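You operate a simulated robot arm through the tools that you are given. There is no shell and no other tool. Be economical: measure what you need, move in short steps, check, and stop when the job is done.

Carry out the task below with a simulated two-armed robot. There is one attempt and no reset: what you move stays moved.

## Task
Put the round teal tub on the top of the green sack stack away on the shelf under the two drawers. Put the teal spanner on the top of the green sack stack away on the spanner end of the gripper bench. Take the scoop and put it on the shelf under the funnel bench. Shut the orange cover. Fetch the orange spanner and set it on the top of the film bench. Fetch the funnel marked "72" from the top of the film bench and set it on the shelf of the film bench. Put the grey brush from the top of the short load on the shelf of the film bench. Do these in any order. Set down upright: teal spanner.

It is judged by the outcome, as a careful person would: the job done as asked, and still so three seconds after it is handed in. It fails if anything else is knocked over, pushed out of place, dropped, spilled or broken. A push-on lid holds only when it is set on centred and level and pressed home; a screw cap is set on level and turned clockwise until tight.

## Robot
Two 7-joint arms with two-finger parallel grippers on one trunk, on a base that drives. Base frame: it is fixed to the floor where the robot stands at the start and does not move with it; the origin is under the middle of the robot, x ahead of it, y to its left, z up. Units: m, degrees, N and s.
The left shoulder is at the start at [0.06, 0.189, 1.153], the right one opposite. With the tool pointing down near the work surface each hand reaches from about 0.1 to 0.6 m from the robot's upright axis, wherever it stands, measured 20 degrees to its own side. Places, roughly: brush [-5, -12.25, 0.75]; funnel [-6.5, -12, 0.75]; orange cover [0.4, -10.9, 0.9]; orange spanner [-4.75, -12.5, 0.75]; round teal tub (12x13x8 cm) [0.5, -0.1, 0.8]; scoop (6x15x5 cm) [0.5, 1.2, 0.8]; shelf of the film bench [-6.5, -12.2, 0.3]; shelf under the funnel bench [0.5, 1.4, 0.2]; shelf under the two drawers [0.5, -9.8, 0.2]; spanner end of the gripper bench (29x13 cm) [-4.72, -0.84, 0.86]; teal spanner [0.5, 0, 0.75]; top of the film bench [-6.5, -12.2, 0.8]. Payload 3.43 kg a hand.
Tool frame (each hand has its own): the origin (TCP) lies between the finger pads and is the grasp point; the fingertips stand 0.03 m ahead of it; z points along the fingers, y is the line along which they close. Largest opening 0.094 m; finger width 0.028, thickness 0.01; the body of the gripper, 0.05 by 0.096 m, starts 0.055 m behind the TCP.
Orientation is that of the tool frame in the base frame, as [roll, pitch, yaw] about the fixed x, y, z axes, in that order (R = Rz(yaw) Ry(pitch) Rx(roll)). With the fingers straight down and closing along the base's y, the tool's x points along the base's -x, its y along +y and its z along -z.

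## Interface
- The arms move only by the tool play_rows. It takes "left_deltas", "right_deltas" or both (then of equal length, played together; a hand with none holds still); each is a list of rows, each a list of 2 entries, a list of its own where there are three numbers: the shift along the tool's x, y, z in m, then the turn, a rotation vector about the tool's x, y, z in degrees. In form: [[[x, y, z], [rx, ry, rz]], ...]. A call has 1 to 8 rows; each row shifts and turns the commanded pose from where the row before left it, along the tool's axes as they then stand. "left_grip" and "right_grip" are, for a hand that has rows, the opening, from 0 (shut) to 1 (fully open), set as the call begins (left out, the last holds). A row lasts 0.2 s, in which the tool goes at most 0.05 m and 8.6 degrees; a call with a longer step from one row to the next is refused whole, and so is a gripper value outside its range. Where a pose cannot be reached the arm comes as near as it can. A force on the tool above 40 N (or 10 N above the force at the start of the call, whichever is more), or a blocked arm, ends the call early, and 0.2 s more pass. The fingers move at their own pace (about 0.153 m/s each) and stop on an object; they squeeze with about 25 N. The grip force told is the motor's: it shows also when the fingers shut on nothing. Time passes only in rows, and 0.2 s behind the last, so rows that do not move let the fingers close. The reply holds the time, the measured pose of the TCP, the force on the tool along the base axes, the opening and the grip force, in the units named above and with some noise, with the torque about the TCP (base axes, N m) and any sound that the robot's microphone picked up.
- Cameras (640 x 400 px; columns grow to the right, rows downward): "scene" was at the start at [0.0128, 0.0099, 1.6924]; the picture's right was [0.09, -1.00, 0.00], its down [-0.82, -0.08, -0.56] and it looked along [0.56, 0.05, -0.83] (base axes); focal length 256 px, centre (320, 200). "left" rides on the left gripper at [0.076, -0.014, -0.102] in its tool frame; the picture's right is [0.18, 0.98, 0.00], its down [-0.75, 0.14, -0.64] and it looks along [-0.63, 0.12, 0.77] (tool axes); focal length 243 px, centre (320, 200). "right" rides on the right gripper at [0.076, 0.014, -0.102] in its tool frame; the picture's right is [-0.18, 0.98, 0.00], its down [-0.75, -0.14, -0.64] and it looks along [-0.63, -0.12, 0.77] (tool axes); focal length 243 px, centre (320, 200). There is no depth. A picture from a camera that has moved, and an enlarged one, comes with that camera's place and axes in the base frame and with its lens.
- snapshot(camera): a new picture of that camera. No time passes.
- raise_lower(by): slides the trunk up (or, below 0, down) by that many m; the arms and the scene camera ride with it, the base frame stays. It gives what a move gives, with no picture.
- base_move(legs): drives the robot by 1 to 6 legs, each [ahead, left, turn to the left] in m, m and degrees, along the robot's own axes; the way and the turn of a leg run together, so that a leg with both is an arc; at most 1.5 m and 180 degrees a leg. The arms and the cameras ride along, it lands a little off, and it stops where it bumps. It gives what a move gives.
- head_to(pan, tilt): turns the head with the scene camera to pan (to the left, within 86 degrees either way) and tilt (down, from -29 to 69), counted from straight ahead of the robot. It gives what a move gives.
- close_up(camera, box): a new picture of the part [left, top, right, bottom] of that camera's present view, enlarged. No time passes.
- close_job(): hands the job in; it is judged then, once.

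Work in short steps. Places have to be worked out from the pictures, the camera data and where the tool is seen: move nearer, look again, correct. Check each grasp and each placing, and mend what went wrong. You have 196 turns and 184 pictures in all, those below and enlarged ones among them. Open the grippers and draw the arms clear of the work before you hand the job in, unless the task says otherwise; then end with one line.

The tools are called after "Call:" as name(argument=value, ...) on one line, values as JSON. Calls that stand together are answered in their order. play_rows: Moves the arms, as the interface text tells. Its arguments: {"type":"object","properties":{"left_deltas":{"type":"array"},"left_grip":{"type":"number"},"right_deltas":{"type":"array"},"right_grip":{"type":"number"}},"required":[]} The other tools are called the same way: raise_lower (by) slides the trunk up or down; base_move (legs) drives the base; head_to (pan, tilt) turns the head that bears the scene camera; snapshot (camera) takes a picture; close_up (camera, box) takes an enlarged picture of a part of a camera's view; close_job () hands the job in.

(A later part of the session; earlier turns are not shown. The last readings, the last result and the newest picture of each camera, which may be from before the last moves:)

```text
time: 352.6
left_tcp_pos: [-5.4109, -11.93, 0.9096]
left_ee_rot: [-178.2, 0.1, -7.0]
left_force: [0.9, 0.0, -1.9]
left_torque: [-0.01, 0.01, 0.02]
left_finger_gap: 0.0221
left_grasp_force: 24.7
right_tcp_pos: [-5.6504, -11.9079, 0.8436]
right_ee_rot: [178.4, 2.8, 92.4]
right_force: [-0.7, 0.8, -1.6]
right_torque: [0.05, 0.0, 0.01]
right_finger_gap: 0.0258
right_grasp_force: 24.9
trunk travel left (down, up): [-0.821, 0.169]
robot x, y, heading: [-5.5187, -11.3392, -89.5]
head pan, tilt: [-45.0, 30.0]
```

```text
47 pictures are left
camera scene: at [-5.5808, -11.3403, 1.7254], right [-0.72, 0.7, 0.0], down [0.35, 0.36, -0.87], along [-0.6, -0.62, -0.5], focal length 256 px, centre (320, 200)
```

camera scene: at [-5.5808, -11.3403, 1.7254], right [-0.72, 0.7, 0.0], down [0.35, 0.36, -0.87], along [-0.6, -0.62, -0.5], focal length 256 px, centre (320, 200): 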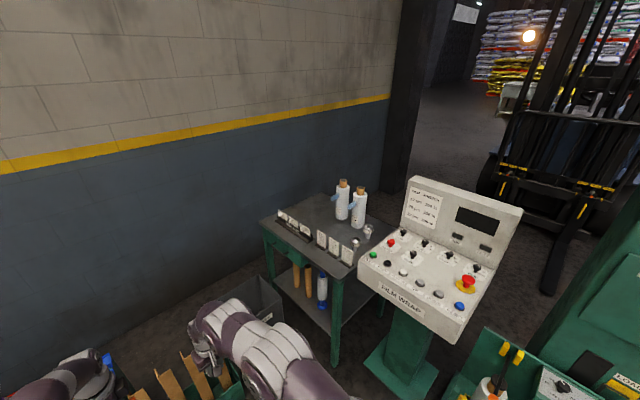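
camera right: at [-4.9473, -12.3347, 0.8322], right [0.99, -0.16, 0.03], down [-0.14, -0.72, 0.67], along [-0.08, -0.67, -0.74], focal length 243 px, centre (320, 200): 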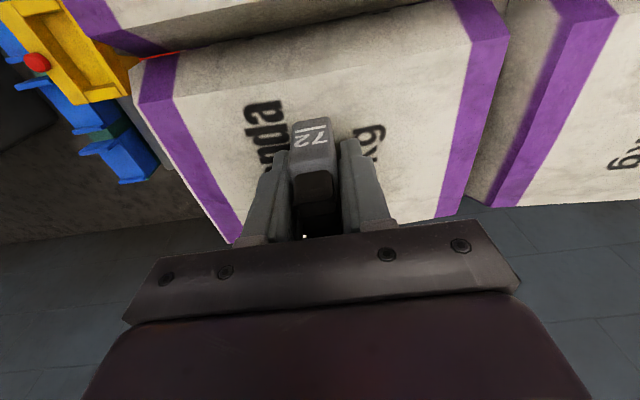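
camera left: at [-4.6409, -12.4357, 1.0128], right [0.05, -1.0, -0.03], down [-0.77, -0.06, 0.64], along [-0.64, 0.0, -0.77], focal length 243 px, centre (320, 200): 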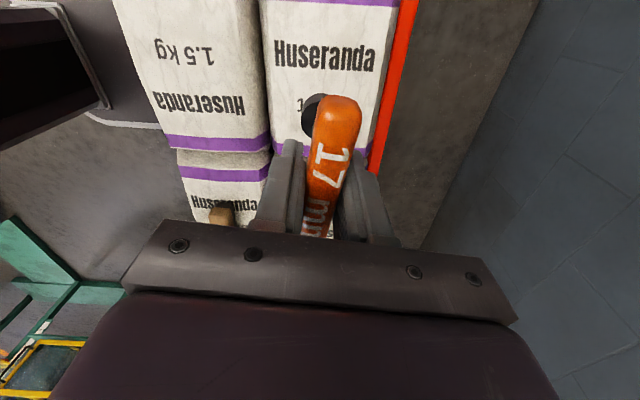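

The film bench (x −6.27…−6.8, y −11.89…−12.55) has two small funnels near its near-right corner; a console and a box flank it. Zoom in.

Call:
close_up(camera="scene", box=[250, 170, 410, 340])

Call:
close_up(camera="scene", box=[340, 220, 380, 270])

```text
2.35 times, centred on (330, 255) of scene
camera zoom: at [-5.5808, -11.3403, 1.7254], right [-0.72, 0.7, 0.0], down [0.35, 0.36, -0.87], along [-0.6, -0.62, -0.5], focal length 601 px, centre (296, 71)
```

zoom: 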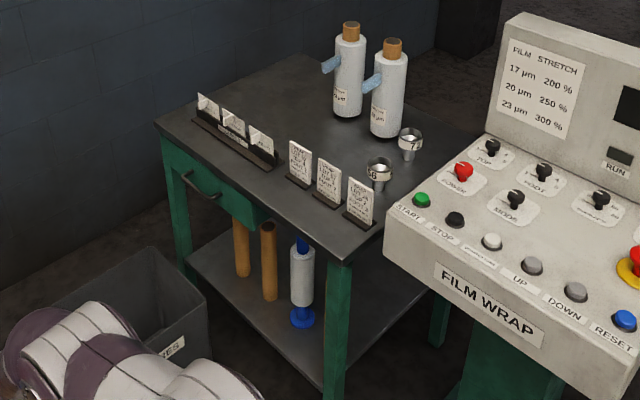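

```text
8.00 times, centred on (360, 245) of scene
camera zoom: at [-5.5808, -11.3403, 1.7254], right [-0.72, 0.7, 0.0], down [0.35, 0.36, -0.87], along [-0.6, -0.62, -0.5], focal length 2044 px, centre (0, -160)
```

zoom: 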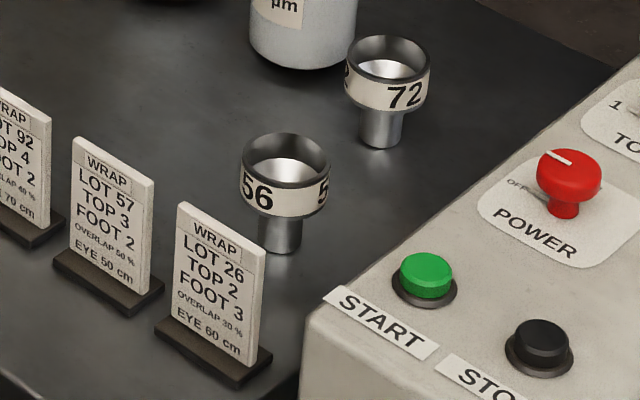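

Funnel "72" stands at ≈[−6.58,−11.98]; "56" is the nearer one. I'll pull both hands in, turn to face −x, and move in front of the bench (between console and box).

Call:
play_rows(right_deltas=[[[0.04, 0, -0.028], [0, 0, 0]], [[0.04, 0, -0.028], [0, 0, 0]], [[0.04, 0, -0.028], [0, 0, 0]], [[0.04, 0, -0.028], [0, 0, 0]], [[0.04, 0, -0.028], [0, 0, 0]]], left_deltas=[[[0, -0.035, -0.025], [0, 0, 0]], [[0, -0.035, -0.025], [0, 0, 0]], [[0, -0.035, -0.025], [0, 0, 0]], [[0, -0.035, -0.025], [0, 0, 0]], [[0, 0, 0], [0, 0, 0]]])

Call:
base_move(legs=[[0, 0, -90.5], [0, 0.46, 0]])

Call:
head_to(pan=10, tilt=42)

Call:
snapshot(camera="scene")

```text
time: 353.8
left_tcp_pos: [-5.3939, -11.794, 1.0152]
left_ee_rot: [-178.2, 0.1, -6.9]
left_force: [-1.2, 0.5, -0.9]
left_torque: [0.0, 0.02, 0.01]
left_finger_gap: 0.0223
left_grasp_force: 25.0
right_tcp_pos: [-5.6621, -11.7017, 0.9738]
right_ee_rot: [178.5, 2.8, 92.4]
right_force: [1.5, -0.7, -1.6]
right_torque: [0.01, -0.01, 0.0]
right_finger_gap: 0.0261
right_grasp_force: 24.9
trunk travel left (down, up): [-0.821, 0.169]
robot x, y, heading: [-5.5161, -11.3405, -89.2]
head pan, tilt: [-45.0, 30.0]
```

```text
time: 360.3
left_tcp_pos: [-5.9656, -11.9268, 1.0154]
left_ee_rot: [-178.1, 0.2, -96.5]
left_force: [-0.1, -0.9, -1.4]
left_torque: [0.01, 0.01, 0.01]
left_finger_gap: 0.0222
left_grasp_force: 25.1
right_tcp_pos: [-5.8748, -11.6586, 0.9731]
right_ee_rot: [178.5, 2.8, 2.7]
right_force: [0.2, 0.4, -1.0]
right_torque: [0.0, 0.01, 0.01]
right_finger_gap: 0.0259
right_grasp_force: 25.2
trunk travel left (down, up): [-0.821, 0.169]
robot x, y, heading: [-5.5082, -11.7991, -179.1]
head pan, tilt: [-45.0, 30.0]
```

```text
time: 361.6
left_tcp_pos: [-5.9647, -11.9273, 1.0148]
left_ee_rot: [-178.1, 0.2, -96.6]
left_force: [-0.3, -0.7, -1.2]
left_torque: [0.0, 0.04, -0.01]
left_finger_gap: 0.0223
left_grasp_force: 25.4
right_tcp_pos: [-5.8761, -11.6582, 0.9734]
right_ee_rot: [178.5, 2.8, 2.8]
right_force: [0.7, -0.1, -1.3]
right_torque: [0.04, -0.02, 0.0]
right_finger_gap: 0.0262
right_grasp_force: 24.8
trunk travel left (down, up): [-0.821, 0.169]
robot x, y, heading: [-5.5115, -11.7998, -179.0]
head pan, tilt: [10.0, 42.0]
```

```text
44 pictures are left
camera scene: at [-5.53, -11.8107, 1.7071], right [-0.19, 0.98, 0.0], down [0.66, 0.13, -0.74], along [-0.73, -0.14, -0.67], focal length 256 px, centre (320, 200)
```

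scene: 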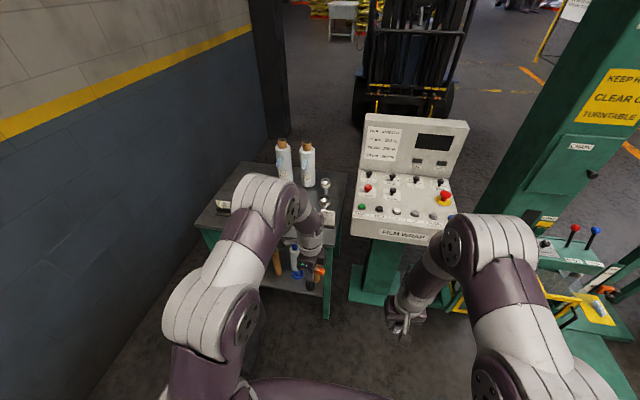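

Funnel 72 confirmed at [−6.58,−11.98], rim z≈0.867, bench top z≈0.80. I'll set the spanner at ≈[−6.43,−12.12]. Raise the trunk 0.1, pull the right hand back, and drive in.

Call:
raise_lower(by=0.1)

Call:
play_rows(right_deltas=[[[0.045, 0, -0.015], [0, 0, 0]], [[0.045, 0, -0.015], [0, 0, 0]]])

Call:
base_move(legs=[[0, 0.05, -0.8], [0.36, 0, 0]])

Call:
head_to(pan=25, tilt=50)

Call:
snapshot(camera="scene")

```text
time: 362.9
left_tcp_pos: [-5.9652, -11.9278, 1.1142]
left_ee_rot: [-178.2, 0.2, -96.5]
left_force: [1.3, -0.7, -2.2]
left_torque: [0.03, 0.0, -0.03]
left_finger_gap: 0.0221
left_grasp_force: 25.3
right_tcp_pos: [-5.8753, -11.6587, 1.0741]
right_ee_rot: [178.4, 2.8, 2.8]
right_force: [-0.7, 0.4, -1.4]
right_torque: [0.01, -0.05, 0.01]
right_finger_gap: 0.0261
right_grasp_force: 24.7
trunk travel left (down, up): [-0.921, 0.069]
robot x, y, heading: [-5.5093, -11.7965, -179.0]
head pan, tilt: [10.0, 42.0]
```

```text
time: 363.5
left_tcp_pos: [-5.9628, -11.9275, 1.116]
left_ee_rot: [-178.3, 0.3, -96.6]
left_force: [0.8, 0.4, -1.4]
left_torque: [-0.02, -0.01, -0.01]
left_finger_gap: 0.0222
left_grasp_force: 24.9
right_tcp_pos: [-5.78, -11.6544, 1.0983]
right_ee_rot: [178.6, 3.0, 2.8]
right_force: [0.7, 0.8, -2.4]
right_torque: [-0.03, 0.02, -0.03]
right_finger_gap: 0.0259
right_grasp_force: 24.9
trunk travel left (down, up): [-0.921, 0.069]
robot x, y, heading: [-5.5093, -11.8035, -178.7]
head pan, tilt: [10.0, 42.0]
```

```text
time: 366.3
left_tcp_pos: [-6.3159, -11.972, 1.1152]
left_ee_rot: [-178.2, 0.1, -97.6]
left_force: [0.7, -0.4, -1.9]
left_torque: [0.01, 0.01, -0.01]
left_finger_gap: 0.0225
left_grasp_force: 24.8
right_tcp_pos: [-6.1296, -11.6994, 1.0975]
right_ee_rot: [178.4, 2.9, 1.8]
right_force: [0.7, -0.2, -2.6]
right_torque: [0.03, -0.02, -0.01]
right_finger_gap: 0.0259
right_grasp_force: 24.7
trunk travel left (down, up): [-0.921, 0.069]
robot x, y, heading: [-5.8605, -11.8478, -179.9]
head pan, tilt: [10.0, 42.0]
```

```text
time: 367.1
left_tcp_pos: [-6.3182, -11.9713, 1.1143]
left_ee_rot: [-178.1, 0.2, -97.6]
left_force: [-0.5, 0.6, -2.8]
left_torque: [0.02, -0.05, 0.01]
left_finger_gap: 0.0223
left_grasp_force: 25.2
right_tcp_pos: [-6.1312, -11.7004, 1.0966]
right_ee_rot: [178.4, 2.8, 1.9]
right_force: [-0.1, -0.3, -1.6]
right_torque: [-0.01, -0.04, -0.03]
right_finger_gap: 0.026
right_grasp_force: 24.9
trunk travel left (down, up): [-0.921, 0.069]
robot x, y, heading: [-5.8607, -11.8493, -179.6]
head pan, tilt: [25.0, 50.0]
```

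```text
43 pictures are left
camera scene: at [-5.8694, -11.8796, 1.7959], right [-0.42, 0.91, 0.0], down [0.69, 0.33, -0.64], along [-0.58, -0.27, -0.77], focal length 256 px, centre (320, 200)
```

scene: 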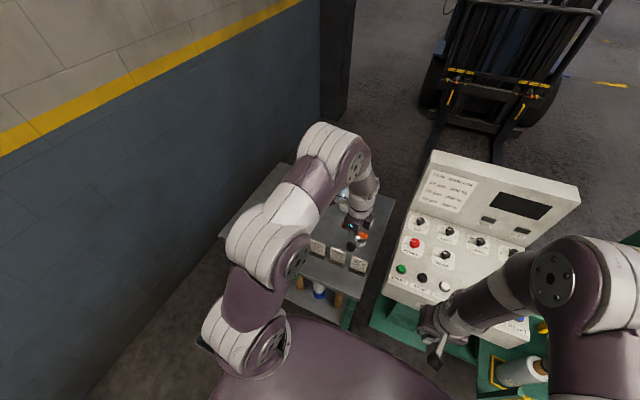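

Clear of everything. Move the left hand toward the target spot (z still high) and look with its camera.

Call:
play_rows(left_deltas=[[[0.038, 0.02, 0], [0, 0, 0]], [[0.038, 0.02, 0], [0, 0, 0]], [[0.038, 0.02, 0], [0, 0, 0]], [[0.038, 0.02, 0], [0, 0, 0]]])

Call:
snapshot(camera="left")

Call:
close_up(camera="scene", box=[220, 150, 420, 300])

```text
time: 368.1
left_tcp_pos: [-6.4169, -12.1137, 1.113]
left_ee_rot: [-178.1, 0.3, -97.6]
left_force: [-0.2, -0.6, -2.2]
left_torque: [0.0, -0.05, -0.02]
left_finger_gap: 0.0224
left_grasp_force: 25.2
right_tcp_pos: [-6.1331, -11.7016, 1.0961]
right_ee_rot: [178.6, 2.7, 1.8]
right_force: [0.5, -1.0, -0.5]
right_torque: [0.03, -0.01, -0.01]
right_finger_gap: 0.0261
right_grasp_force: 25.2
trunk travel left (down, up): [-0.921, 0.069]
robot x, y, heading: [-5.8638, -11.8504, -179.8]
head pan, tilt: [25.0, 50.0]
```

```text
42 pictures are left
camera left: at [-6.4161, -12.1911, 1.2154], right [-1.0, -0.05, -0.03], down [-0.06, 0.77, 0.64], along [-0.01, 0.64, -0.77], focal length 243 px, centre (320, 200)
```

left: 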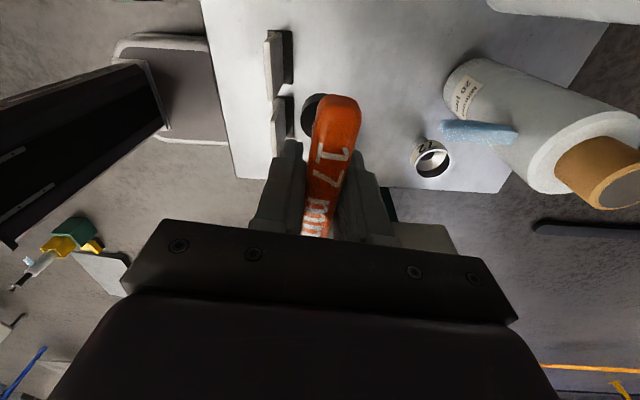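

```text
2.67 times, centred on (320, 225) of scene
camera zoom: at [-5.8701, -11.8819, 1.7958], right [-0.43, 0.91, 0.0], down [0.69, 0.33, -0.64], along [-0.58, -0.27, -0.77], focal length 681 px, centre (320, 133)
```

zoom: 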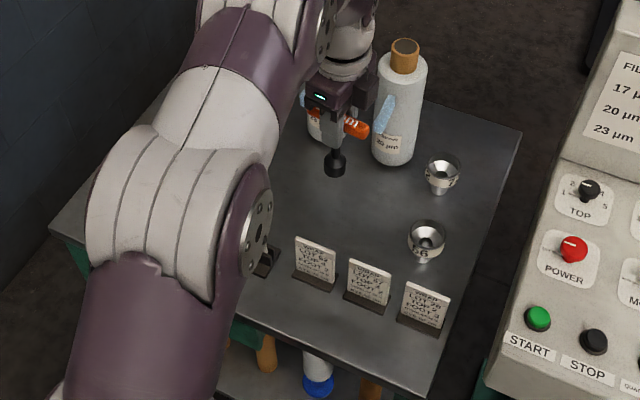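

The landing point is ~8 cm behind the cards; shift 4 cm further back and lower to just above the top.

Call:
play_rows(left_deltas=[[[0.0053, 0.0396, 0], [0, 0, 0]], [[0, 0, 0.047], [0, 0, 0]], [[0, 0, 0.047], [0, 0, 0]], [[0, 0, 0.047], [0, 0, 0]], [[0, 0, 0.04], [0, 0, 0]]])

Call:
close_up(camera="scene", box=[220, 150, 420, 300])

```text
time: 369.3
left_tcp_pos: [-6.4439, -12.1113, 0.9283]
left_ee_rot: [-178.2, 0.3, -97.6]
left_force: [-1.1, -0.1, -1.5]
left_torque: [-0.03, -0.03, -0.01]
left_finger_gap: 0.022
left_grasp_force: 25.1
left hand out of reach, approached as far as the arm can: row 1
right_tcp_pos: [-6.1314, -11.7013, 1.0968]
right_ee_rot: [178.4, 2.9, 1.8]
right_force: [0.1, -0.1, -2.0]
right_torque: [0.03, -0.04, 0.01]
right_finger_gap: 0.0261
right_grasp_force: 24.9
trunk travel left (down, up): [-0.921, 0.069]
robot x, y, heading: [-5.8596, -11.8504, -179.7]
head pan, tilt: [25.0, 50.0]
```

```text
2.67 times, centred on (320, 225) of scene
camera zoom: at [-5.8693, -11.8806, 1.7959], right [-0.43, 0.91, 0.0], down [0.69, 0.33, -0.64], along [-0.58, -0.27, -0.77], focal length 681 px, centre (320, 133)
```

zoom: 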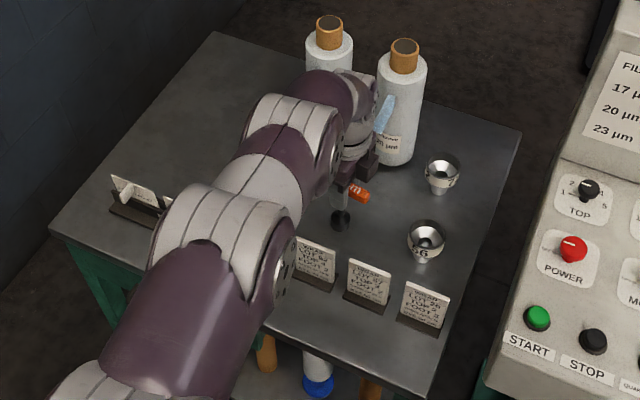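

Good spot. Lower in small steps until contact.

Call:
play_rows(left_deltas=[[[0, 0, 0.005], [0, 0, 0]], [[0, 0, 0.005], [0, 0, 0]], [[0, 0, 0.004], [0, 0, 0]]])

Call:
play_rows(left_deltas=[[[0, 0, 0.004], [0, 0, 0]], [[0, 0, 0.004], [0, 0, 0]]])

```text
time: 370.1
left_tcp_pos: [-6.4438, -12.1106, 0.9133]
left_ee_rot: [-178.1, 0.2, -97.6]
left_force: [-0.1, 0.4, -1.8]
left_torque: [0.0, 0.02, -0.02]
left_finger_gap: 0.0223
left_grasp_force: 25.4
right_tcp_pos: [-6.1312, -11.6998, 1.0975]
right_ee_rot: [178.5, 2.7, 1.7]
right_force: [0.3, 0.0, -1.9]
right_torque: [-0.04, -0.03, 0.0]
right_finger_gap: 0.0259
right_grasp_force: 25.1
trunk travel left (down, up): [-0.921, 0.069]
robot x, y, heading: [-5.857, -11.8501, -179.9]
head pan, tilt: [25.0, 50.0]
```

```text
time: 370.7
left_tcp_pos: [-6.4446, -12.1103, 0.9052]
left_ee_rot: [-178.0, 0.2, -97.5]
left_force: [-0.6, 0.2, -2.1]
left_torque: [0.02, 0.01, -0.02]
left_finger_gap: 0.0222
left_grasp_force: 24.8
right_tcp_pos: [-6.1303, -11.6994, 1.0975]
right_ee_rot: [178.4, 2.8, 1.9]
right_force: [-0.5, 0.3, -1.0]
right_torque: [0.0, -0.01, 0.02]
right_finger_gap: 0.0258
right_grasp_force: 25.0
trunk travel left (down, up): [-0.921, 0.069]
robot x, y, heading: [-5.8586, -11.8496, -180.0]
head pan, tilt: [25.0, 50.0]
```

Call:
play_rows(left_deltas=[[[0, 0, 0.004], [0, 0, 0]]])

Call:
play_rows(left_deltas=[[[0, 0, 0.004], [0, 0, 0]]])

Call:
play_rows(left_deltas=[[[0, 0, 0.003], [0, 0, 0]]])

```text
time: 371.1
left_tcp_pos: [-6.4438, -12.1095, 0.9024]
left_ee_rot: [-178.0, 0.2, -97.6]
left_force: [-0.5, 0.0, -0.6]
left_torque: [-0.01, 0.06, -0.02]
left_finger_gap: 0.0222
left_grasp_force: 25.5
right_tcp_pos: [-6.1307, -11.6997, 1.0972]
right_ee_rot: [178.5, 2.8, 1.8]
right_force: [-0.9, -0.3, -1.8]
right_torque: [-0.02, -0.01, 0.02]
right_finger_gap: 0.026
right_grasp_force: 24.6
trunk travel left (down, up): [-0.921, 0.069]
robot x, y, heading: [-5.8611, -11.8524, -179.8]
head pan, tilt: [25.0, 50.0]
```

```text
time: 371.5
left_tcp_pos: [-6.4431, -12.1097, 0.8996]
left_ee_rot: [-178.5, 0.1, -97.6]
left_force: [3.5, -1.5, 20.4]
left_torque: [-0.14, 0.01, 0.03]
left_finger_gap: 0.0225
left_grasp_force: 25.3
right_tcp_pos: [-6.1281, -11.6993, 1.0982]
right_ee_rot: [178.5, 3.0, 1.8]
right_force: [-0.5, -0.3, -1.7]
right_torque: [-0.03, -0.02, -0.01]
right_finger_gap: 0.026
right_grasp_force: 24.6
trunk travel left (down, up): [-0.921, 0.069]
robot x, y, heading: [-5.858, -11.8451, -179.6]
head pan, tilt: [25.0, 50.0]
```

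```text
time: 371.9
left_tcp_pos: [-6.4436, -12.1096, 0.897]
left_ee_rot: [-178.5, 0.2, -97.6]
left_force: [-0.2, -0.5, 20.3]
left_torque: [0.07, 0.32, -0.03]
left_finger_gap: 0.0223
left_grasp_force: 25.2
right_tcp_pos: [-6.1287, -11.7002, 1.0975]
right_ee_rot: [178.5, 2.8, 1.8]
right_force: [0.6, 0.6, -0.9]
right_torque: [0.01, -0.02, 0.0]
right_finger_gap: 0.0259
right_grasp_force: 25.4
trunk travel left (down, up): [-0.921, 0.069]
robot x, y, heading: [-5.862, -11.849, -179.8]
head pan, tilt: [25.0, 50.0]
```

Firm contact. Ease up 2 mm, release, and withdraw upward.

Call:
play_rows(left_deltas=[[[0, 0, -0.003], [0, 0, 0]], [[0, 0, 0], [0, 0, 0]]])

Call:
play_rows(left_deltas=[[[0, 0, 0], [0, 0, 0]], [[0, 0, 0], [0, 0, 0]], [[0, 0, -0.02], [0, 0, 0]], [[0, 0, -0.04], [0, 0, 0]], [[0, 0, -0.04], [0, 0, 0]], [[-0.03, -0.03, -0.02], [0, 0, 0]], [[-0.03, -0.03, 0], [0, 0, 0]]], left_grip=0.5)

Call:
close_up(camera="scene", box=[220, 150, 420, 300])

```text
time: 372.5
left_tcp_pos: [-6.4432, -12.1098, 0.8968]
left_ee_rot: [-178.0, 0.2, -97.6]
left_force: [-2.3, 1.7, 4.7]
left_torque: [0.18, 0.33, -0.01]
left_finger_gap: 0.0224
left_grasp_force: 25.2
right_tcp_pos: [-6.1304, -11.7003, 1.0962]
right_ee_rot: [178.5, 2.8, 1.8]
right_force: [0.3, 0.5, -1.4]
right_torque: [-0.03, 0.0, -0.02]
right_finger_gap: 0.0258
right_grasp_force: 24.7
trunk travel left (down, up): [-0.921, 0.069]
robot x, y, heading: [-5.8611, -11.8464, -180.0]
head pan, tilt: [25.0, 50.0]
```

```text
time: 374.1
left_tcp_pos: [-6.378, -12.0567, 1.0211]
left_ee_rot: [-178.2, 0.1, -97.5]
left_force: [-0.2, 0.9, 0.3]
left_torque: [0.01, 0.0, 0.02]
left_finger_gap: 0.0469
left_grasp_force: 0.1
right_tcp_pos: [-6.13, -11.6995, 1.0971]
right_ee_rot: [178.4, 2.8, 1.8]
right_force: [-0.2, 0.5, -0.5]
right_torque: [0.02, 0.01, -0.03]
right_finger_gap: 0.026
right_grasp_force: 24.9
trunk travel left (down, up): [-0.921, 0.069]
robot x, y, heading: [-5.8594, -11.8498, -179.8]
head pan, tilt: [25.0, 50.0]
```

```text
2.67 times, centred on (320, 225) of scene
camera zoom: at [-5.8659, -11.8779, 1.7959], right [-0.43, 0.91, 0.0], down [0.69, 0.33, -0.64], along [-0.58, -0.27, -0.77], focal length 681 px, centre (320, 133)
```

zoom: 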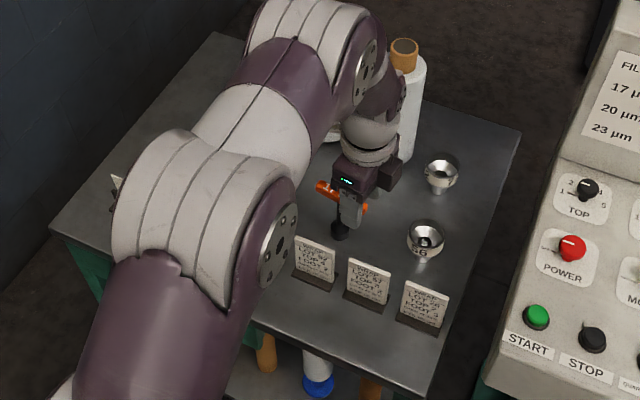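

The orange spanner stands upright on the bench top. Now re-yaw the left hand (close sideways) and lean it forward for the funnel 72.

Call:
play_rows(left_deltas=[[[0, 0, -0.005], [0, 0, -8.2]], [[0, 0, -0.005], [0, 0, -8.2]], [[0, 0, 0], [0, 0, -8.2]], [[0, 0, 0], [0, 0, -8.2]], [[0, 0, 0], [0, 0, -8.2]], [[0, 0, 0], [0, 0, -8.2]], [[0, 0, 0], [0, 0, -8.2]], [[0, 0, 0], [0, 0, -8.2]]], left_grip=0.85)

Call:
play_rows(left_deltas=[[[0, 0, 0], [0, 0, -8.2]], [[0, 0, 0], [0, 0, -8.2]], [[0, 0, 0], [0, 0, -8.2]], [[0, 0, 0], [0, 0, -7]], [[0, 0, 0], [0, -7.5, 0]], [[0, 0, 0], [0, -7.5, 0]], [[0, 0, 0], [0, -7.5, 0]], [[0, 0, 0], [0, -7.5, 0]]])

Call:
snapshot(camera="left")

```text
time: 375.9
left_tcp_pos: [-6.3804, -12.0588, 1.0301]
left_ee_rot: [-179.0, -1.7, -31.8]
left_force: [0.0, 0.8, -0.3]
left_torque: [-0.01, -0.02, -0.02]
left_finger_gap: 0.0798
left_grasp_force: 0.1
right_tcp_pos: [-6.1313, -11.7011, 1.0967]
right_ee_rot: [178.6, 2.8, 1.7]
right_force: [0.1, -0.4, -1.6]
right_torque: [0.04, -0.01, -0.01]
right_finger_gap: 0.0258
right_grasp_force: 25.0
trunk travel left (down, up): [-0.921, 0.069]
robot x, y, heading: [-5.8627, -11.8521, -180.0]
head pan, tilt: [25.0, 50.0]
```

```text
time: 377.7
left_tcp_pos: [-6.3807, -12.06, 1.0322]
left_ee_rot: [179.9, 28.5, -0.4]
left_force: [-0.3, 0.3, -0.3]
left_torque: [-0.01, -0.01, -0.05]
left_finger_gap: 0.08
left_grasp_force: 0.1
right_tcp_pos: [-6.129, -11.7002, 1.0969]
right_ee_rot: [178.5, 2.9, 1.9]
right_force: [0.3, -0.6, -0.3]
right_torque: [0.01, 0.0, 0.0]
right_finger_gap: 0.0261
right_grasp_force: 24.9
trunk travel left (down, up): [-0.921, 0.069]
robot x, y, heading: [-5.86, -11.8498, -179.9]
head pan, tilt: [25.0, 50.0]
```

```text
38 pictures are left
camera left: at [-6.263, -12.0459, 1.0864], right [0.16, -0.98, -0.09], down [-0.36, -0.14, 0.92], along [-0.92, -0.11, -0.37], focal length 243 px, centre (320, 200)
```

left: 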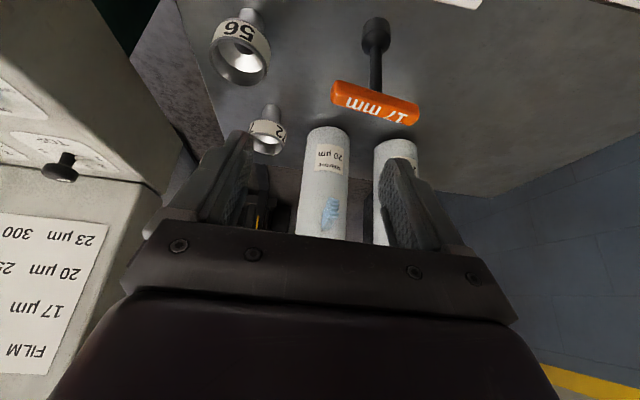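

Funnel 72 seen at ≈[−6.58,−11.99]. Reduce the lean to ~22° (keeps the hand camera above funnel 56), drive 6 cm closer, and go to pre-grasp.

Call:
base_move(legs=[[0.06, 0, 0]])

Call:
play_rows(left_deltas=[[[0, 0, 0], [0, 6.5, 0]], [[-0.02, -0.015, 0.018], [0, 0, 0]], [[-0.02, -0.015, 0.018], [0, 0, 0]], [[-0.02, -0.015, 0.018], [0, 0, 0]], [[-0.02, -0.015, 0.018], [0, 0, 0]], [[-0.01, -0.008, 0.018], [0, 0, 0]]])

Call:
snapshot(camera="left")

```text
time: 378.6
left_tcp_pos: [-6.4349, -12.0593, 1.031]
left_ee_rot: [180.0, 28.3, -0.4]
left_force: [0.0, -0.5, 0.2]
left_torque: [0.02, 0.04, 0.0]
left_finger_gap: 0.08
left_grasp_force: 0.1
right_tcp_pos: [-6.1853, -11.6999, 1.0985]
right_ee_rot: [178.4, 3.2, 1.7]
right_force: [0.2, -0.3, -0.9]
right_torque: [-0.03, -0.01, -0.01]
right_finger_gap: 0.0257
right_grasp_force: 25.3
trunk travel left (down, up): [-0.921, 0.069]
robot x, y, heading: [-5.9173, -11.8493, -180.0]
head pan, tilt: [25.0, 50.0]
```

```text
time: 380.0
left_tcp_pos: [-6.5551, -11.9922, 0.9817]
left_ee_rot: [-180.0, 21.5, -0.4]
left_force: [0.3, 0.4, 0.2]
left_torque: [0.0, 0.01, 0.0]
left_finger_gap: 0.0797
left_grasp_force: 0.0
left hand out of reach, approached as far as the arm can: row 3, 4
right_tcp_pos: [-6.1915, -11.7013, 1.0977]
right_ee_rot: [178.6, 2.6, 1.8]
right_force: [0.1, -0.1, 0.2]
right_torque: [-0.04, -0.01, 0.0]
right_finger_gap: 0.026
right_grasp_force: 25.4
trunk travel left (down, up): [-0.921, 0.069]
robot x, y, heading: [-5.9187, -11.8504, -179.7]
head pan, tilt: [25.0, 50.0]
```

```text
37 pictures are left
camera left: at [-6.4458, -11.9786, 1.0495], right [0.16, -0.98, -0.07], down [-0.47, -0.14, 0.87], along [-0.87, -0.11, -0.48], focal length 243 px, centre (320, 200)
```

left: 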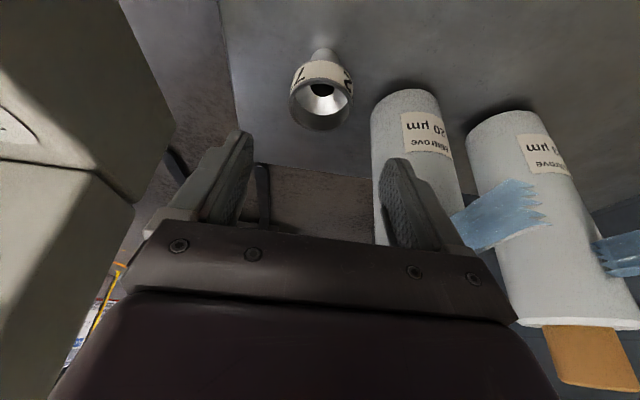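

Aligned with funnel 72 (≈[−6.595,−11.991]). Descend so the pads straddle its collar.

Call:
play_rows(left_deltas=[[[0.003, 0, 0.033], [0, 0, 0]], [[0.003, 0, 0.033], [0, 0, 0]], [[0.003, 0, 0.033], [0, 0, 0]], [[0.003, 0, 0.031], [0, 0, 0]]])

Call:
snapshot(camera="left")

```text
time: 381.0
left_tcp_pos: [-6.574, -11.9929, 0.876]
left_ee_rot: [180.0, 21.6, -0.4]
left_force: [0.4, 1.6, 0.3]
left_torque: [-0.03, 0.01, 0.01]
left_finger_gap: 0.08
left_grasp_force: 0.1
left hand out of reach, approached as far as the arm can: row 4
right_tcp_pos: [-6.1892, -11.6996, 1.0971]
right_ee_rot: [178.5, 2.8, 1.8]
right_force: [-0.4, 0.8, -0.7]
right_torque: [-0.02, -0.02, 0.0]
right_finger_gap: 0.0259
right_grasp_force: 24.8
trunk travel left (down, up): [-0.921, 0.069]
robot x, y, heading: [-5.9194, -11.8501, -179.7]
head pan, tilt: [25.0, 50.0]
```

```text
36 pictures are left
camera left: at [-6.4648, -11.9792, 0.9438], right [0.16, -0.98, -0.07], down [-0.47, -0.14, 0.87], along [-0.87, -0.11, -0.48], focal length 243 px, centre (320, 200)
```

left: 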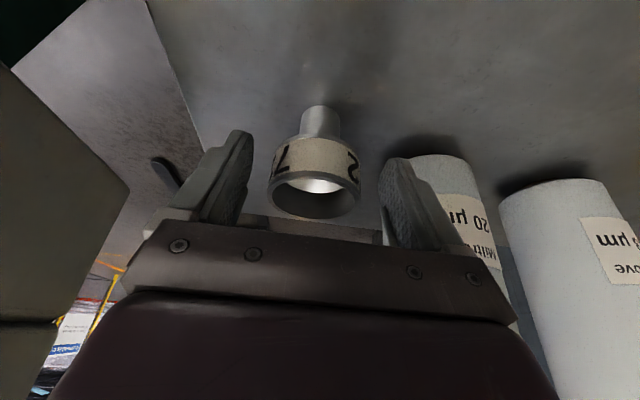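

At the reach limit by ~1 cm; nudge the base 2 cm ahead and lower slightly, then close.

Call:
base_move(legs=[[0.018, 0, 0]])

Call:
play_rows(left_deltas=[[[0.004, 0, 0.01], [0, 0, 0]], [[0.002, 0, 0.006], [0, 0, 0]]])

Call:
play_rows(left_deltas=[[[0, 0, 0], [0, 0, 0]], [[0, 0, 0], [0, 0, 0]], [[0, 0, 0], [0, 0, 0]]], left_grip=0)

Call:
snapshot(camera="left")

```text
time: 381.8
left_tcp_pos: [-6.589, -11.9913, 0.8788]
left_ee_rot: [180.0, 21.8, -0.4]
left_force: [0.0, 0.4, -0.3]
left_torque: [0.01, 0.03, 0.02]
left_finger_gap: 0.08
left_grasp_force: 0.0
right_tcp_pos: [-6.2034, -11.6998, 1.0964]
right_ee_rot: [178.4, 3.1, 1.8]
right_force: [0.3, -0.5, -0.7]
right_torque: [0.01, 0.04, -0.02]
right_finger_gap: 0.0259
right_grasp_force: 25.4
trunk travel left (down, up): [-0.921, 0.069]
robot x, y, heading: [-5.9354, -11.8482, -180.1]
head pan, tilt: [25.0, 50.0]
```

```text
time: 382.4
left_tcp_pos: [-6.5889, -11.993, 0.8699]
left_ee_rot: [180.0, 22.1, -0.4]
left_force: [0.2, 0.4, -0.6]
left_torque: [-0.04, 0.12, -0.01]
left_finger_gap: 0.0798
left_grasp_force: 0.0
left hand out of reach, approached as far as the arm can: row 1
right_tcp_pos: [-6.2064, -11.7011, 1.0972]
right_ee_rot: [178.5, 2.9, 1.9]
right_force: [0.2, 0.5, -1.1]
right_torque: [0.0, 0.01, -0.03]
right_finger_gap: 0.0259
right_grasp_force: 25.2
trunk travel left (down, up): [-0.921, 0.069]
robot x, y, heading: [-5.9357, -11.8506, -179.9]
head pan, tilt: [25.0, 50.0]
```

```text
time: 383.2
left_tcp_pos: [-6.5924, -11.9918, 0.8725]
left_ee_rot: [-179.9, 22.4, -0.3]
left_force: [0.6, 0.9, 0.6]
left_torque: [0.05, 0.01, 0.01]
left_finger_gap: 0.057
left_grasp_force: 24.9
right_tcp_pos: [-6.2086, -11.7007, 1.0965]
right_ee_rot: [178.5, 2.8, 1.8]
right_force: [1.3, 0.2, -1.2]
right_torque: [0.04, -0.02, 0.01]
right_finger_gap: 0.0259
right_grasp_force: 25.2
trunk travel left (down, up): [-0.921, 0.069]
robot x, y, heading: [-5.9404, -11.8523, -179.9]
head pan, tilt: [25.0, 50.0]
```

```text
35 pictures are left
camera left: at [-6.4819, -11.9791, 0.9385], right [0.16, -0.98, -0.07], down [-0.45, -0.14, 0.88], along [-0.88, -0.11, -0.47], focal length 243 px, centre (320, 200)
```

left: 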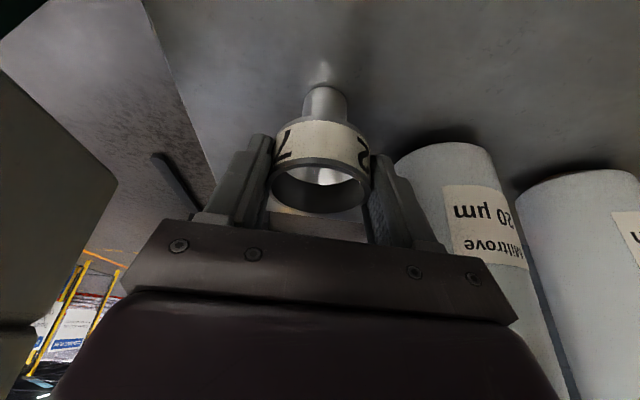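

Funnel held (57 mm). Lift along the tool, then back the base away slowly.

Call:
play_rows(left_deltas=[[[-0.004, 0, -0.025], [0, 0, 0]], [[-0.004, 0, -0.03], [0, 0, 0]], [[0, 0, -0.04], [0, 0, 0]], [[0, 0, -0.045], [0, 0, 0]]])

Call:
snapshot(camera="left")

```text
time: 383.6
left_tcp_pos: [-6.6286, -11.9877, 0.9482]
left_ee_rot: [-179.7, 25.3, -0.4]
left_force: [0.0, 0.5, 0.8]
left_torque: [0.02, -0.03, 0.01]
left_finger_gap: 0.0568
left_grasp_force: 24.5
left hand out of reach, approached as far as the arm can: row 2
right_tcp_pos: [-6.2077, -11.6996, 1.0965]
right_ee_rot: [178.5, 2.8, 1.8]
right_force: [0.7, -0.1, -1.9]
right_torque: [0.03, -0.02, 0.01]
right_finger_gap: 0.026
right_grasp_force: 24.6
trunk travel left (down, up): [-0.921, 0.069]
robot x, y, heading: [-5.9356, -11.8492, -179.7]
head pan, tilt: [25.0, 50.0]
stopped in row 2 (left hand): the arm was blocked; the commanded pose is now the measured one
```

```text
34 pictures are left
camera left: at [-6.5152, -11.9753, 1.009], right [0.16, -0.98, -0.08], down [-0.41, -0.14, 0.9], along [-0.9, -0.11, -0.43], focal length 243 px, centre (320, 200)
```

left: 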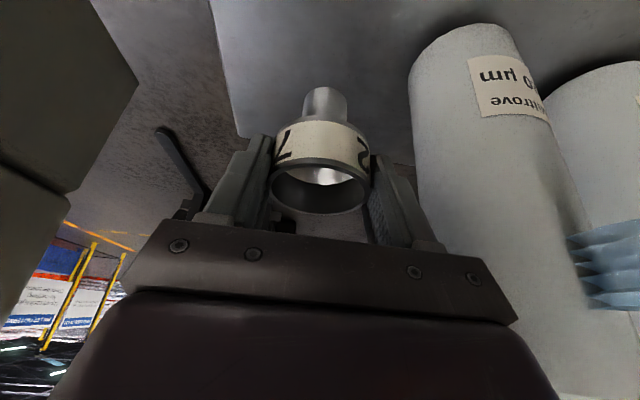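

Arm is stretched out; raise the trunk 6 cm for clearance over funnel 56, then back the base out.

Call:
raise_lower(by=0.06)

Call:
base_move(legs=[[-0.25, 0, 0]])

Call:
snapshot(camera="scene")

```text
time: 384.6
left_tcp_pos: [-6.6306, -11.989, 1.0109]
left_ee_rot: [-179.6, 25.3, -0.3]
left_force: [-0.1, -0.1, -1.9]
left_torque: [0.04, 0.01, 0.0]
left_finger_gap: 0.0568
left_grasp_force: 25.2
right_tcp_pos: [-6.2079, -11.7001, 1.1576]
right_ee_rot: [178.5, 2.8, 1.7]
right_force: [-0.5, 0.7, -1.7]
right_torque: [-0.04, -0.05, 0.0]
right_finger_gap: 0.026
right_grasp_force: 24.8
trunk travel left (down, up): [-0.981, 0.009]
robot x, y, heading: [-5.9377, -11.8464, -180.0]
head pan, tilt: [25.0, 50.0]
```

```text
time: 386.4
left_tcp_pos: [-6.3851, -11.9905, 1.0095]
left_ee_rot: [-179.6, 25.3, -0.1]
left_force: [0.9, -0.4, -0.7]
left_torque: [0.0, -0.01, -0.04]
left_finger_gap: 0.0571
left_grasp_force: 24.9
right_tcp_pos: [-5.9649, -11.6998, 1.1559]
right_ee_rot: [178.5, 2.7, 2.1]
right_force: [-0.1, 0.3, -1.7]
right_torque: [0.04, -0.05, -0.01]
right_finger_gap: 0.0259
right_grasp_force: 25.5
trunk travel left (down, up): [-0.981, 0.009]
robot x, y, heading: [-5.6935, -11.8516, -179.3]
head pan, tilt: [25.0, 50.0]
```

```text
33 pictures are left
camera scene: at [-5.7024, -11.8789, 1.8558], right [-0.43, 0.9, 0.0], down [0.69, 0.33, -0.64], along [-0.58, -0.27, -0.77], focal length 256 px, centre (320, 200)
```

scene: 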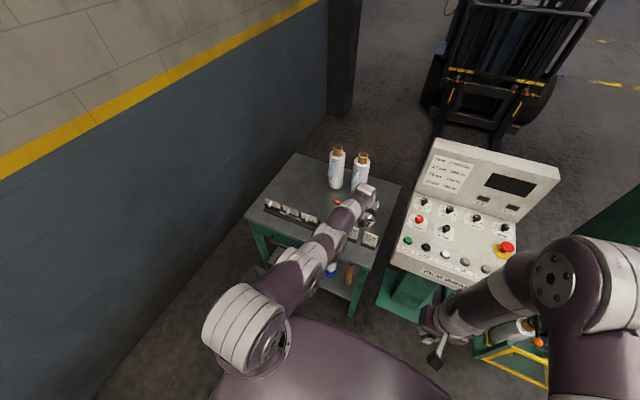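

Back off further and view the shelf side (roll, tubes, box).

Call:
base_move(legs=[[-0.4, 0, -0.7]])

Call:
raise_lower(by=-0.4)

Call:
head_to(pan=15, tilt=38)

Call:
snapshot(camera="scene")

```text
time: 388.9
left_tcp_pos: [-5.9962, -11.9809, 1.01]
left_ee_rot: [-179.5, 25.2, -0.9]
left_force: [0.3, -0.5, -2.3]
left_torque: [0.04, 0.01, 0.0]
left_finger_gap: 0.0568
left_grasp_force: 24.8
right_tcp_pos: [-5.5685, -11.6973, 1.1574]
right_ee_rot: [178.4, 2.7, 1.1]
right_force: [0.6, 0.6, -1.5]
right_torque: [0.0, -0.03, 0.0]
right_finger_gap: 0.0258
right_grasp_force: 24.6
trunk travel left (down, up): [-0.981, 0.009]
robot x, y, heading: [-5.2961, -11.8527, 179.4]
head pan, tilt: [25.0, 50.0]
```

```text
time: 392.7
left_tcp_pos: [-5.9938, -11.9801, 0.6118]
left_ee_rot: [-179.6, 25.4, -1.0]
left_force: [-0.3, 0.1, -0.9]
left_torque: [0.01, 0.0, -0.02]
left_finger_gap: 0.0571
left_grasp_force: 24.8
right_tcp_pos: [-5.5665, -11.698, 0.7562]
right_ee_rot: [178.3, 2.8, 1.1]
right_force: [0.5, 0.9, -1.4]
right_torque: [0.01, 0.01, 0.01]
right_finger_gap: 0.0257
right_grasp_force: 24.9
trunk travel left (down, up): [-0.581, 0.409]
robot x, y, heading: [-5.299, -11.8467, 179.4]
head pan, tilt: [25.0, 50.0]
```

```text
time: 393.5
left_tcp_pos: [-5.9935, -11.9798, 0.6102]
left_ee_rot: [-179.6, 25.3, -1.0]
left_force: [0.0, -0.9, -0.2]
left_torque: [0.0, -0.01, 0.0]
left_finger_gap: 0.0568
left_grasp_force: 24.9
right_tcp_pos: [-5.5673, -11.6977, 0.7575]
right_ee_rot: [178.5, 2.8, 1.1]
right_force: [-0.2, 0.8, -1.1]
right_torque: [0.0, -0.02, -0.01]
right_finger_gap: 0.026
right_grasp_force: 24.4
trunk travel left (down, up): [-0.581, 0.409]
robot x, y, heading: [-5.2948, -11.8472, 179.3]
head pan, tilt: [15.0, 38.0]
```

```text
32 pictures are left
camera scene: at [-5.3208, -11.8693, 1.473], right [-0.25, 0.97, 0.0], down [0.6, 0.15, -0.79], along [-0.76, -0.2, -0.62], focal length 256 px, centre (320, 200)
```

scene: 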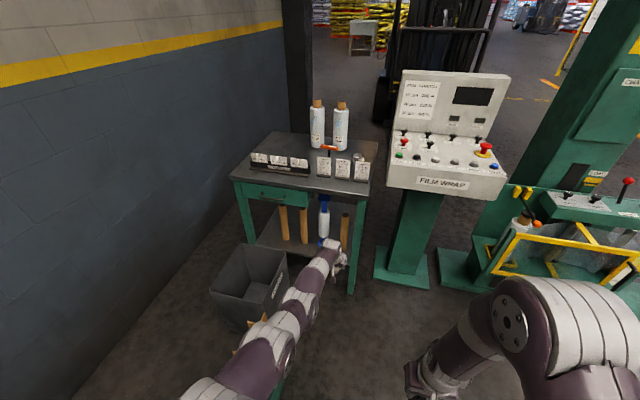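

Call:
close_up(camera="scene", box=[200, 140, 400, 300])

```text
2.50 times, centred on (300, 220) of scene
camera zoom: at [-5.3208, -11.8693, 1.473], right [-0.25, 0.97, 0.0], down [0.6, 0.15, -0.79], along [-0.76, -0.2, -0.62], focal length 639 px, centre (370, 150)
```

zoom: 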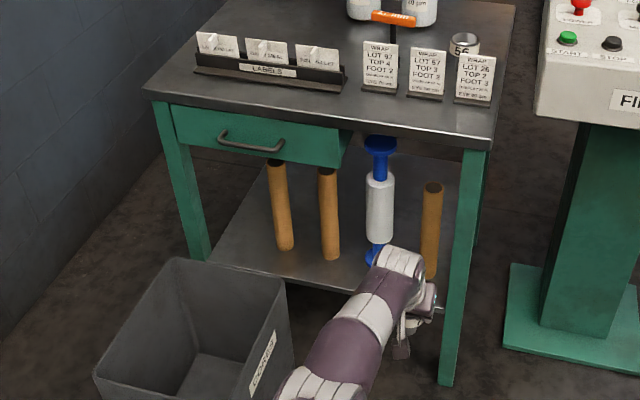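

The shelf has a row of tubes/roll at x≈−6.37 with a ~9 cm free strip in front (x −6.255…−6.345). I'll set the funnel at ≈[−6.30,−12.05] in that strip. Shift the hand left, lower the trunk, and drive in carefully.

Call:
play_rows(left_deltas=[[[0.02, 0.03, 0], [0, 3, 0]], [[0.02, 0.03, 0], [0, 0, 0]], [[0.02, 0.03, 0], [0, 0, 0]], [[0, 0.02, 0], [0, 0, 0]]])

Call:
raise_lower(by=-0.22)

Call:
base_move(legs=[[0, -0.04, 0.7], [0.25, 0, 0]])

Call:
snapshot(camera="scene")

Call:
snapshot(camera="left")

```text
time: 394.0
left_tcp_pos: [-6.0129, -12.0129, 0.6644]
left_ee_rot: [-179.3, 26.6, -1.3]
left_force: [-0.4, 0.2, 1.6]
left_torque: [0.06, -0.18, -0.03]
left_finger_gap: 0.0568
left_grasp_force: 25.2
left hand out of reach, approached as far as the arm can: row 2
right_tcp_pos: [-5.5668, -11.6975, 0.7566]
right_ee_rot: [178.6, 2.7, 1.0]
right_force: [0.6, 0.2, -1.8]
right_torque: [0.04, -0.03, 0.0]
right_finger_gap: 0.0257
right_grasp_force: 25.3
trunk travel left (down, up): [-0.581, 0.409]
robot x, y, heading: [-5.2955, -11.8477, 179.3]
head pan, tilt: [15.0, 38.0]
stopped in row 2 (left hand): the force on the tool passed its limit at 90 N (the readings are from after the stop); the commanded pose is now the measured one
```

```text
time: 396.3
left_tcp_pos: [-6.0131, -12.0124, 0.4474]
left_ee_rot: [-179.4, 26.8, -1.3]
left_force: [0.9, -0.2, -1.1]
left_torque: [-0.03, 0.06, 0.03]
left_finger_gap: 0.0569
left_grasp_force: 24.6
right_tcp_pos: [-5.5672, -11.6958, 0.5377]
right_ee_rot: [178.5, 2.8, 1.0]
right_force: [-0.8, 0.1, -1.2]
right_torque: [0.01, -0.03, -0.02]
right_finger_gap: 0.0258
right_grasp_force: 25.3
trunk travel left (down, up): [-0.361, 0.629]
robot x, y, heading: [-5.2957, -11.8471, 179.3]
head pan, tilt: [15.0, 38.0]
```

```text
time: 398.5
left_tcp_pos: [-6.2365, -11.978, 0.4465]
left_ee_rot: [-179.7, 25.3, -1.4]
left_force: [8.5, 2.3, 2.8]
left_torque: [0.11, 0.11, -0.4]
left_finger_gap: 0.0566
left_grasp_force: 25.3
right_tcp_pos: [-5.797, -11.6576, 0.5368]
right_ee_rot: [178.5, 2.9, 1.5]
right_force: [-0.4, 0.4, -1.5]
right_torque: [0.0, 0.01, -0.02]
right_finger_gap: 0.026
right_grasp_force: 25.2
trunk travel left (down, up): [-0.361, 0.629]
robot x, y, heading: [-5.5255, -11.8081, 179.7]
head pan, tilt: [15.0, 38.0]
stopped in leg 2: the force on the tool passed its limit at 158 N (the readings are from after the stop); the commanded pose is now the measured one
```

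```text
30 pictures are left
camera scene: at [-5.5479, -11.8288, 1.253], right [-0.25, 0.97, 0.0], down [0.59, 0.16, -0.79], along [-0.76, -0.2, -0.62], focal length 256 px, centre (320, 200)
```

scene: 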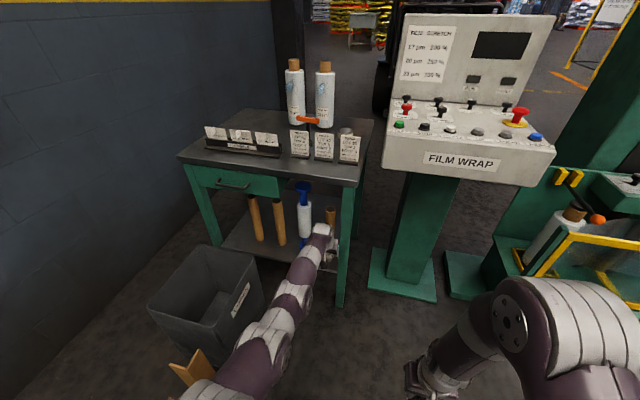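

```text
29 pictures are left
camera left: at [-6.1224, -11.9667, 0.5054], right [0.14, -0.99, -0.08], down [-0.41, -0.14, 0.9], along [-0.9, -0.09, -0.42], focal length 243 px, centre (320, 200)
```

left: 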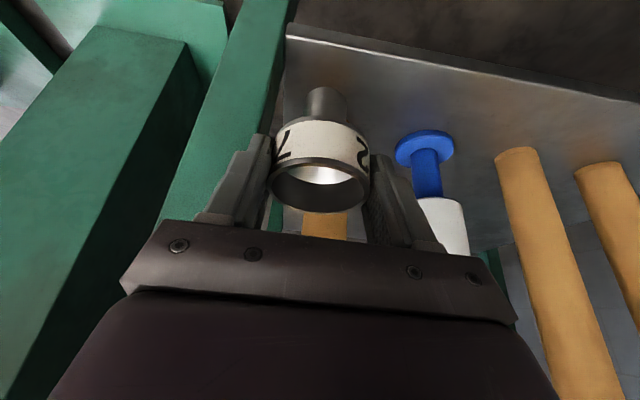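

The hand met the bench's right leg (objects on top still stand). Back off, un-stretch the arm, and shift it left.

Call:
base_move(legs=[[-0.1, 0, 0]])

Call:
play_rows(left_deltas=[[[0.03, 0, -0.014], [0, 0, 0]], [[0.03, 0, -0.014], [0, 0, 0]], [[0.03, 0, -0.014], [0, 0, 0]], [[0.018, 0.025, -0.008], [0, 0, 0]], [[0, 0.03, 0], [0, 3, 0]], [[0, 0.03, 0], [0, 0, 0]]])

Call:
close_up(camera="scene", box=[160, 80, 400, 320])

```text
time: 399.7
left_tcp_pos: [-6.1368, -11.9789, 0.4464]
left_ee_rot: [-179.6, 25.4, -1.3]
left_force: [-0.5, -0.5, -0.6]
left_torque: [0.03, -0.04, -0.01]
left_finger_gap: 0.0567
left_grasp_force: 25.1
right_tcp_pos: [-5.6972, -11.6585, 0.5383]
right_ee_rot: [178.6, 2.9, 1.5]
right_force: [0.4, -0.3, -0.9]
right_torque: [-0.01, -0.02, 0.0]
right_finger_gap: 0.0262
right_grasp_force: 24.9
trunk travel left (down, up): [-0.361, 0.629]
robot x, y, heading: [-5.4276, -11.8112, 179.8]
head pan, tilt: [15.0, 38.0]
```

```text
time: 401.1
left_tcp_pos: [-6.1212, -12.0663, 0.4179]
left_ee_rot: [-179.5, 22.2, -1.2]
left_force: [0.4, -0.6, 0.1]
left_torque: [0.01, -0.01, -0.02]
left_finger_gap: 0.0568
left_grasp_force: 24.9
left hand out of reach, approached as far as the arm can: row 1, 2, 3, 4
right_tcp_pos: [-5.6973, -11.6579, 0.5361]
right_ee_rot: [178.6, 2.9, 1.3]
right_force: [0.0, -0.5, -1.5]
right_torque: [-0.01, -0.01, 0.03]
right_finger_gap: 0.026
right_grasp_force: 25.3
trunk travel left (down, up): [-0.361, 0.629]
robot x, y, heading: [-5.4235, -11.8088, 179.7]
head pan, tilt: [15.0, 38.0]
```

```text
1.67 times, centred on (280, 200) of scene
camera zoom: at [-5.4487, -11.8287, 1.2531], right [-0.25, 0.97, 0.0], down [0.6, 0.16, -0.79], along [-0.76, -0.2, -0.62], focal length 426 px, centre (387, 200)
```

zoom: 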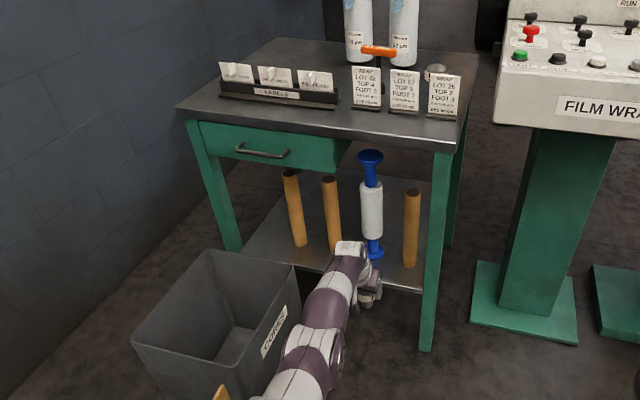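

Tubes and roll still stand. Hand is now at y≈−12.066, clear of the leg. Drive 0.13 m in and look.

Call:
base_move(legs=[[0.13, 0, 0]])

Call:
snapshot(camera="left")

```text
time: 402.4
left_tcp_pos: [-6.2536, -12.0626, 0.4192]
left_ee_rot: [-179.5, 22.3, -1.4]
left_force: [0.4, 0.4, -1.7]
left_torque: [0.02, -0.03, 0.02]
left_finger_gap: 0.0567
left_grasp_force: 25.1
right_tcp_pos: [-5.8272, -11.6579, 0.5357]
right_ee_rot: [178.5, 2.8, 1.4]
right_force: [-0.7, -0.5, -1.0]
right_torque: [0.06, -0.02, -0.06]
right_finger_gap: 0.0259
right_grasp_force: 25.1
trunk travel left (down, up): [-0.361, 0.629]
robot x, y, heading: [-5.5596, -11.8116, 179.7]
head pan, tilt: [15.0, 38.0]
```

```text
27 pictures are left
camera left: at [-6.1437, -12.0522, 0.4851], right [0.14, -0.99, -0.08], down [-0.46, -0.13, 0.88], along [-0.88, -0.09, -0.47], focal length 243 px, centre (320, 200)
```

left: 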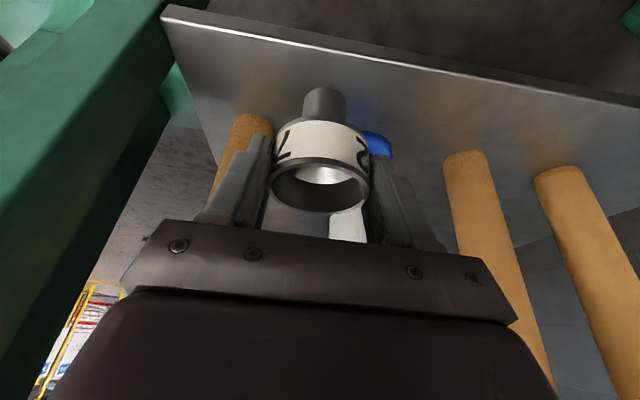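

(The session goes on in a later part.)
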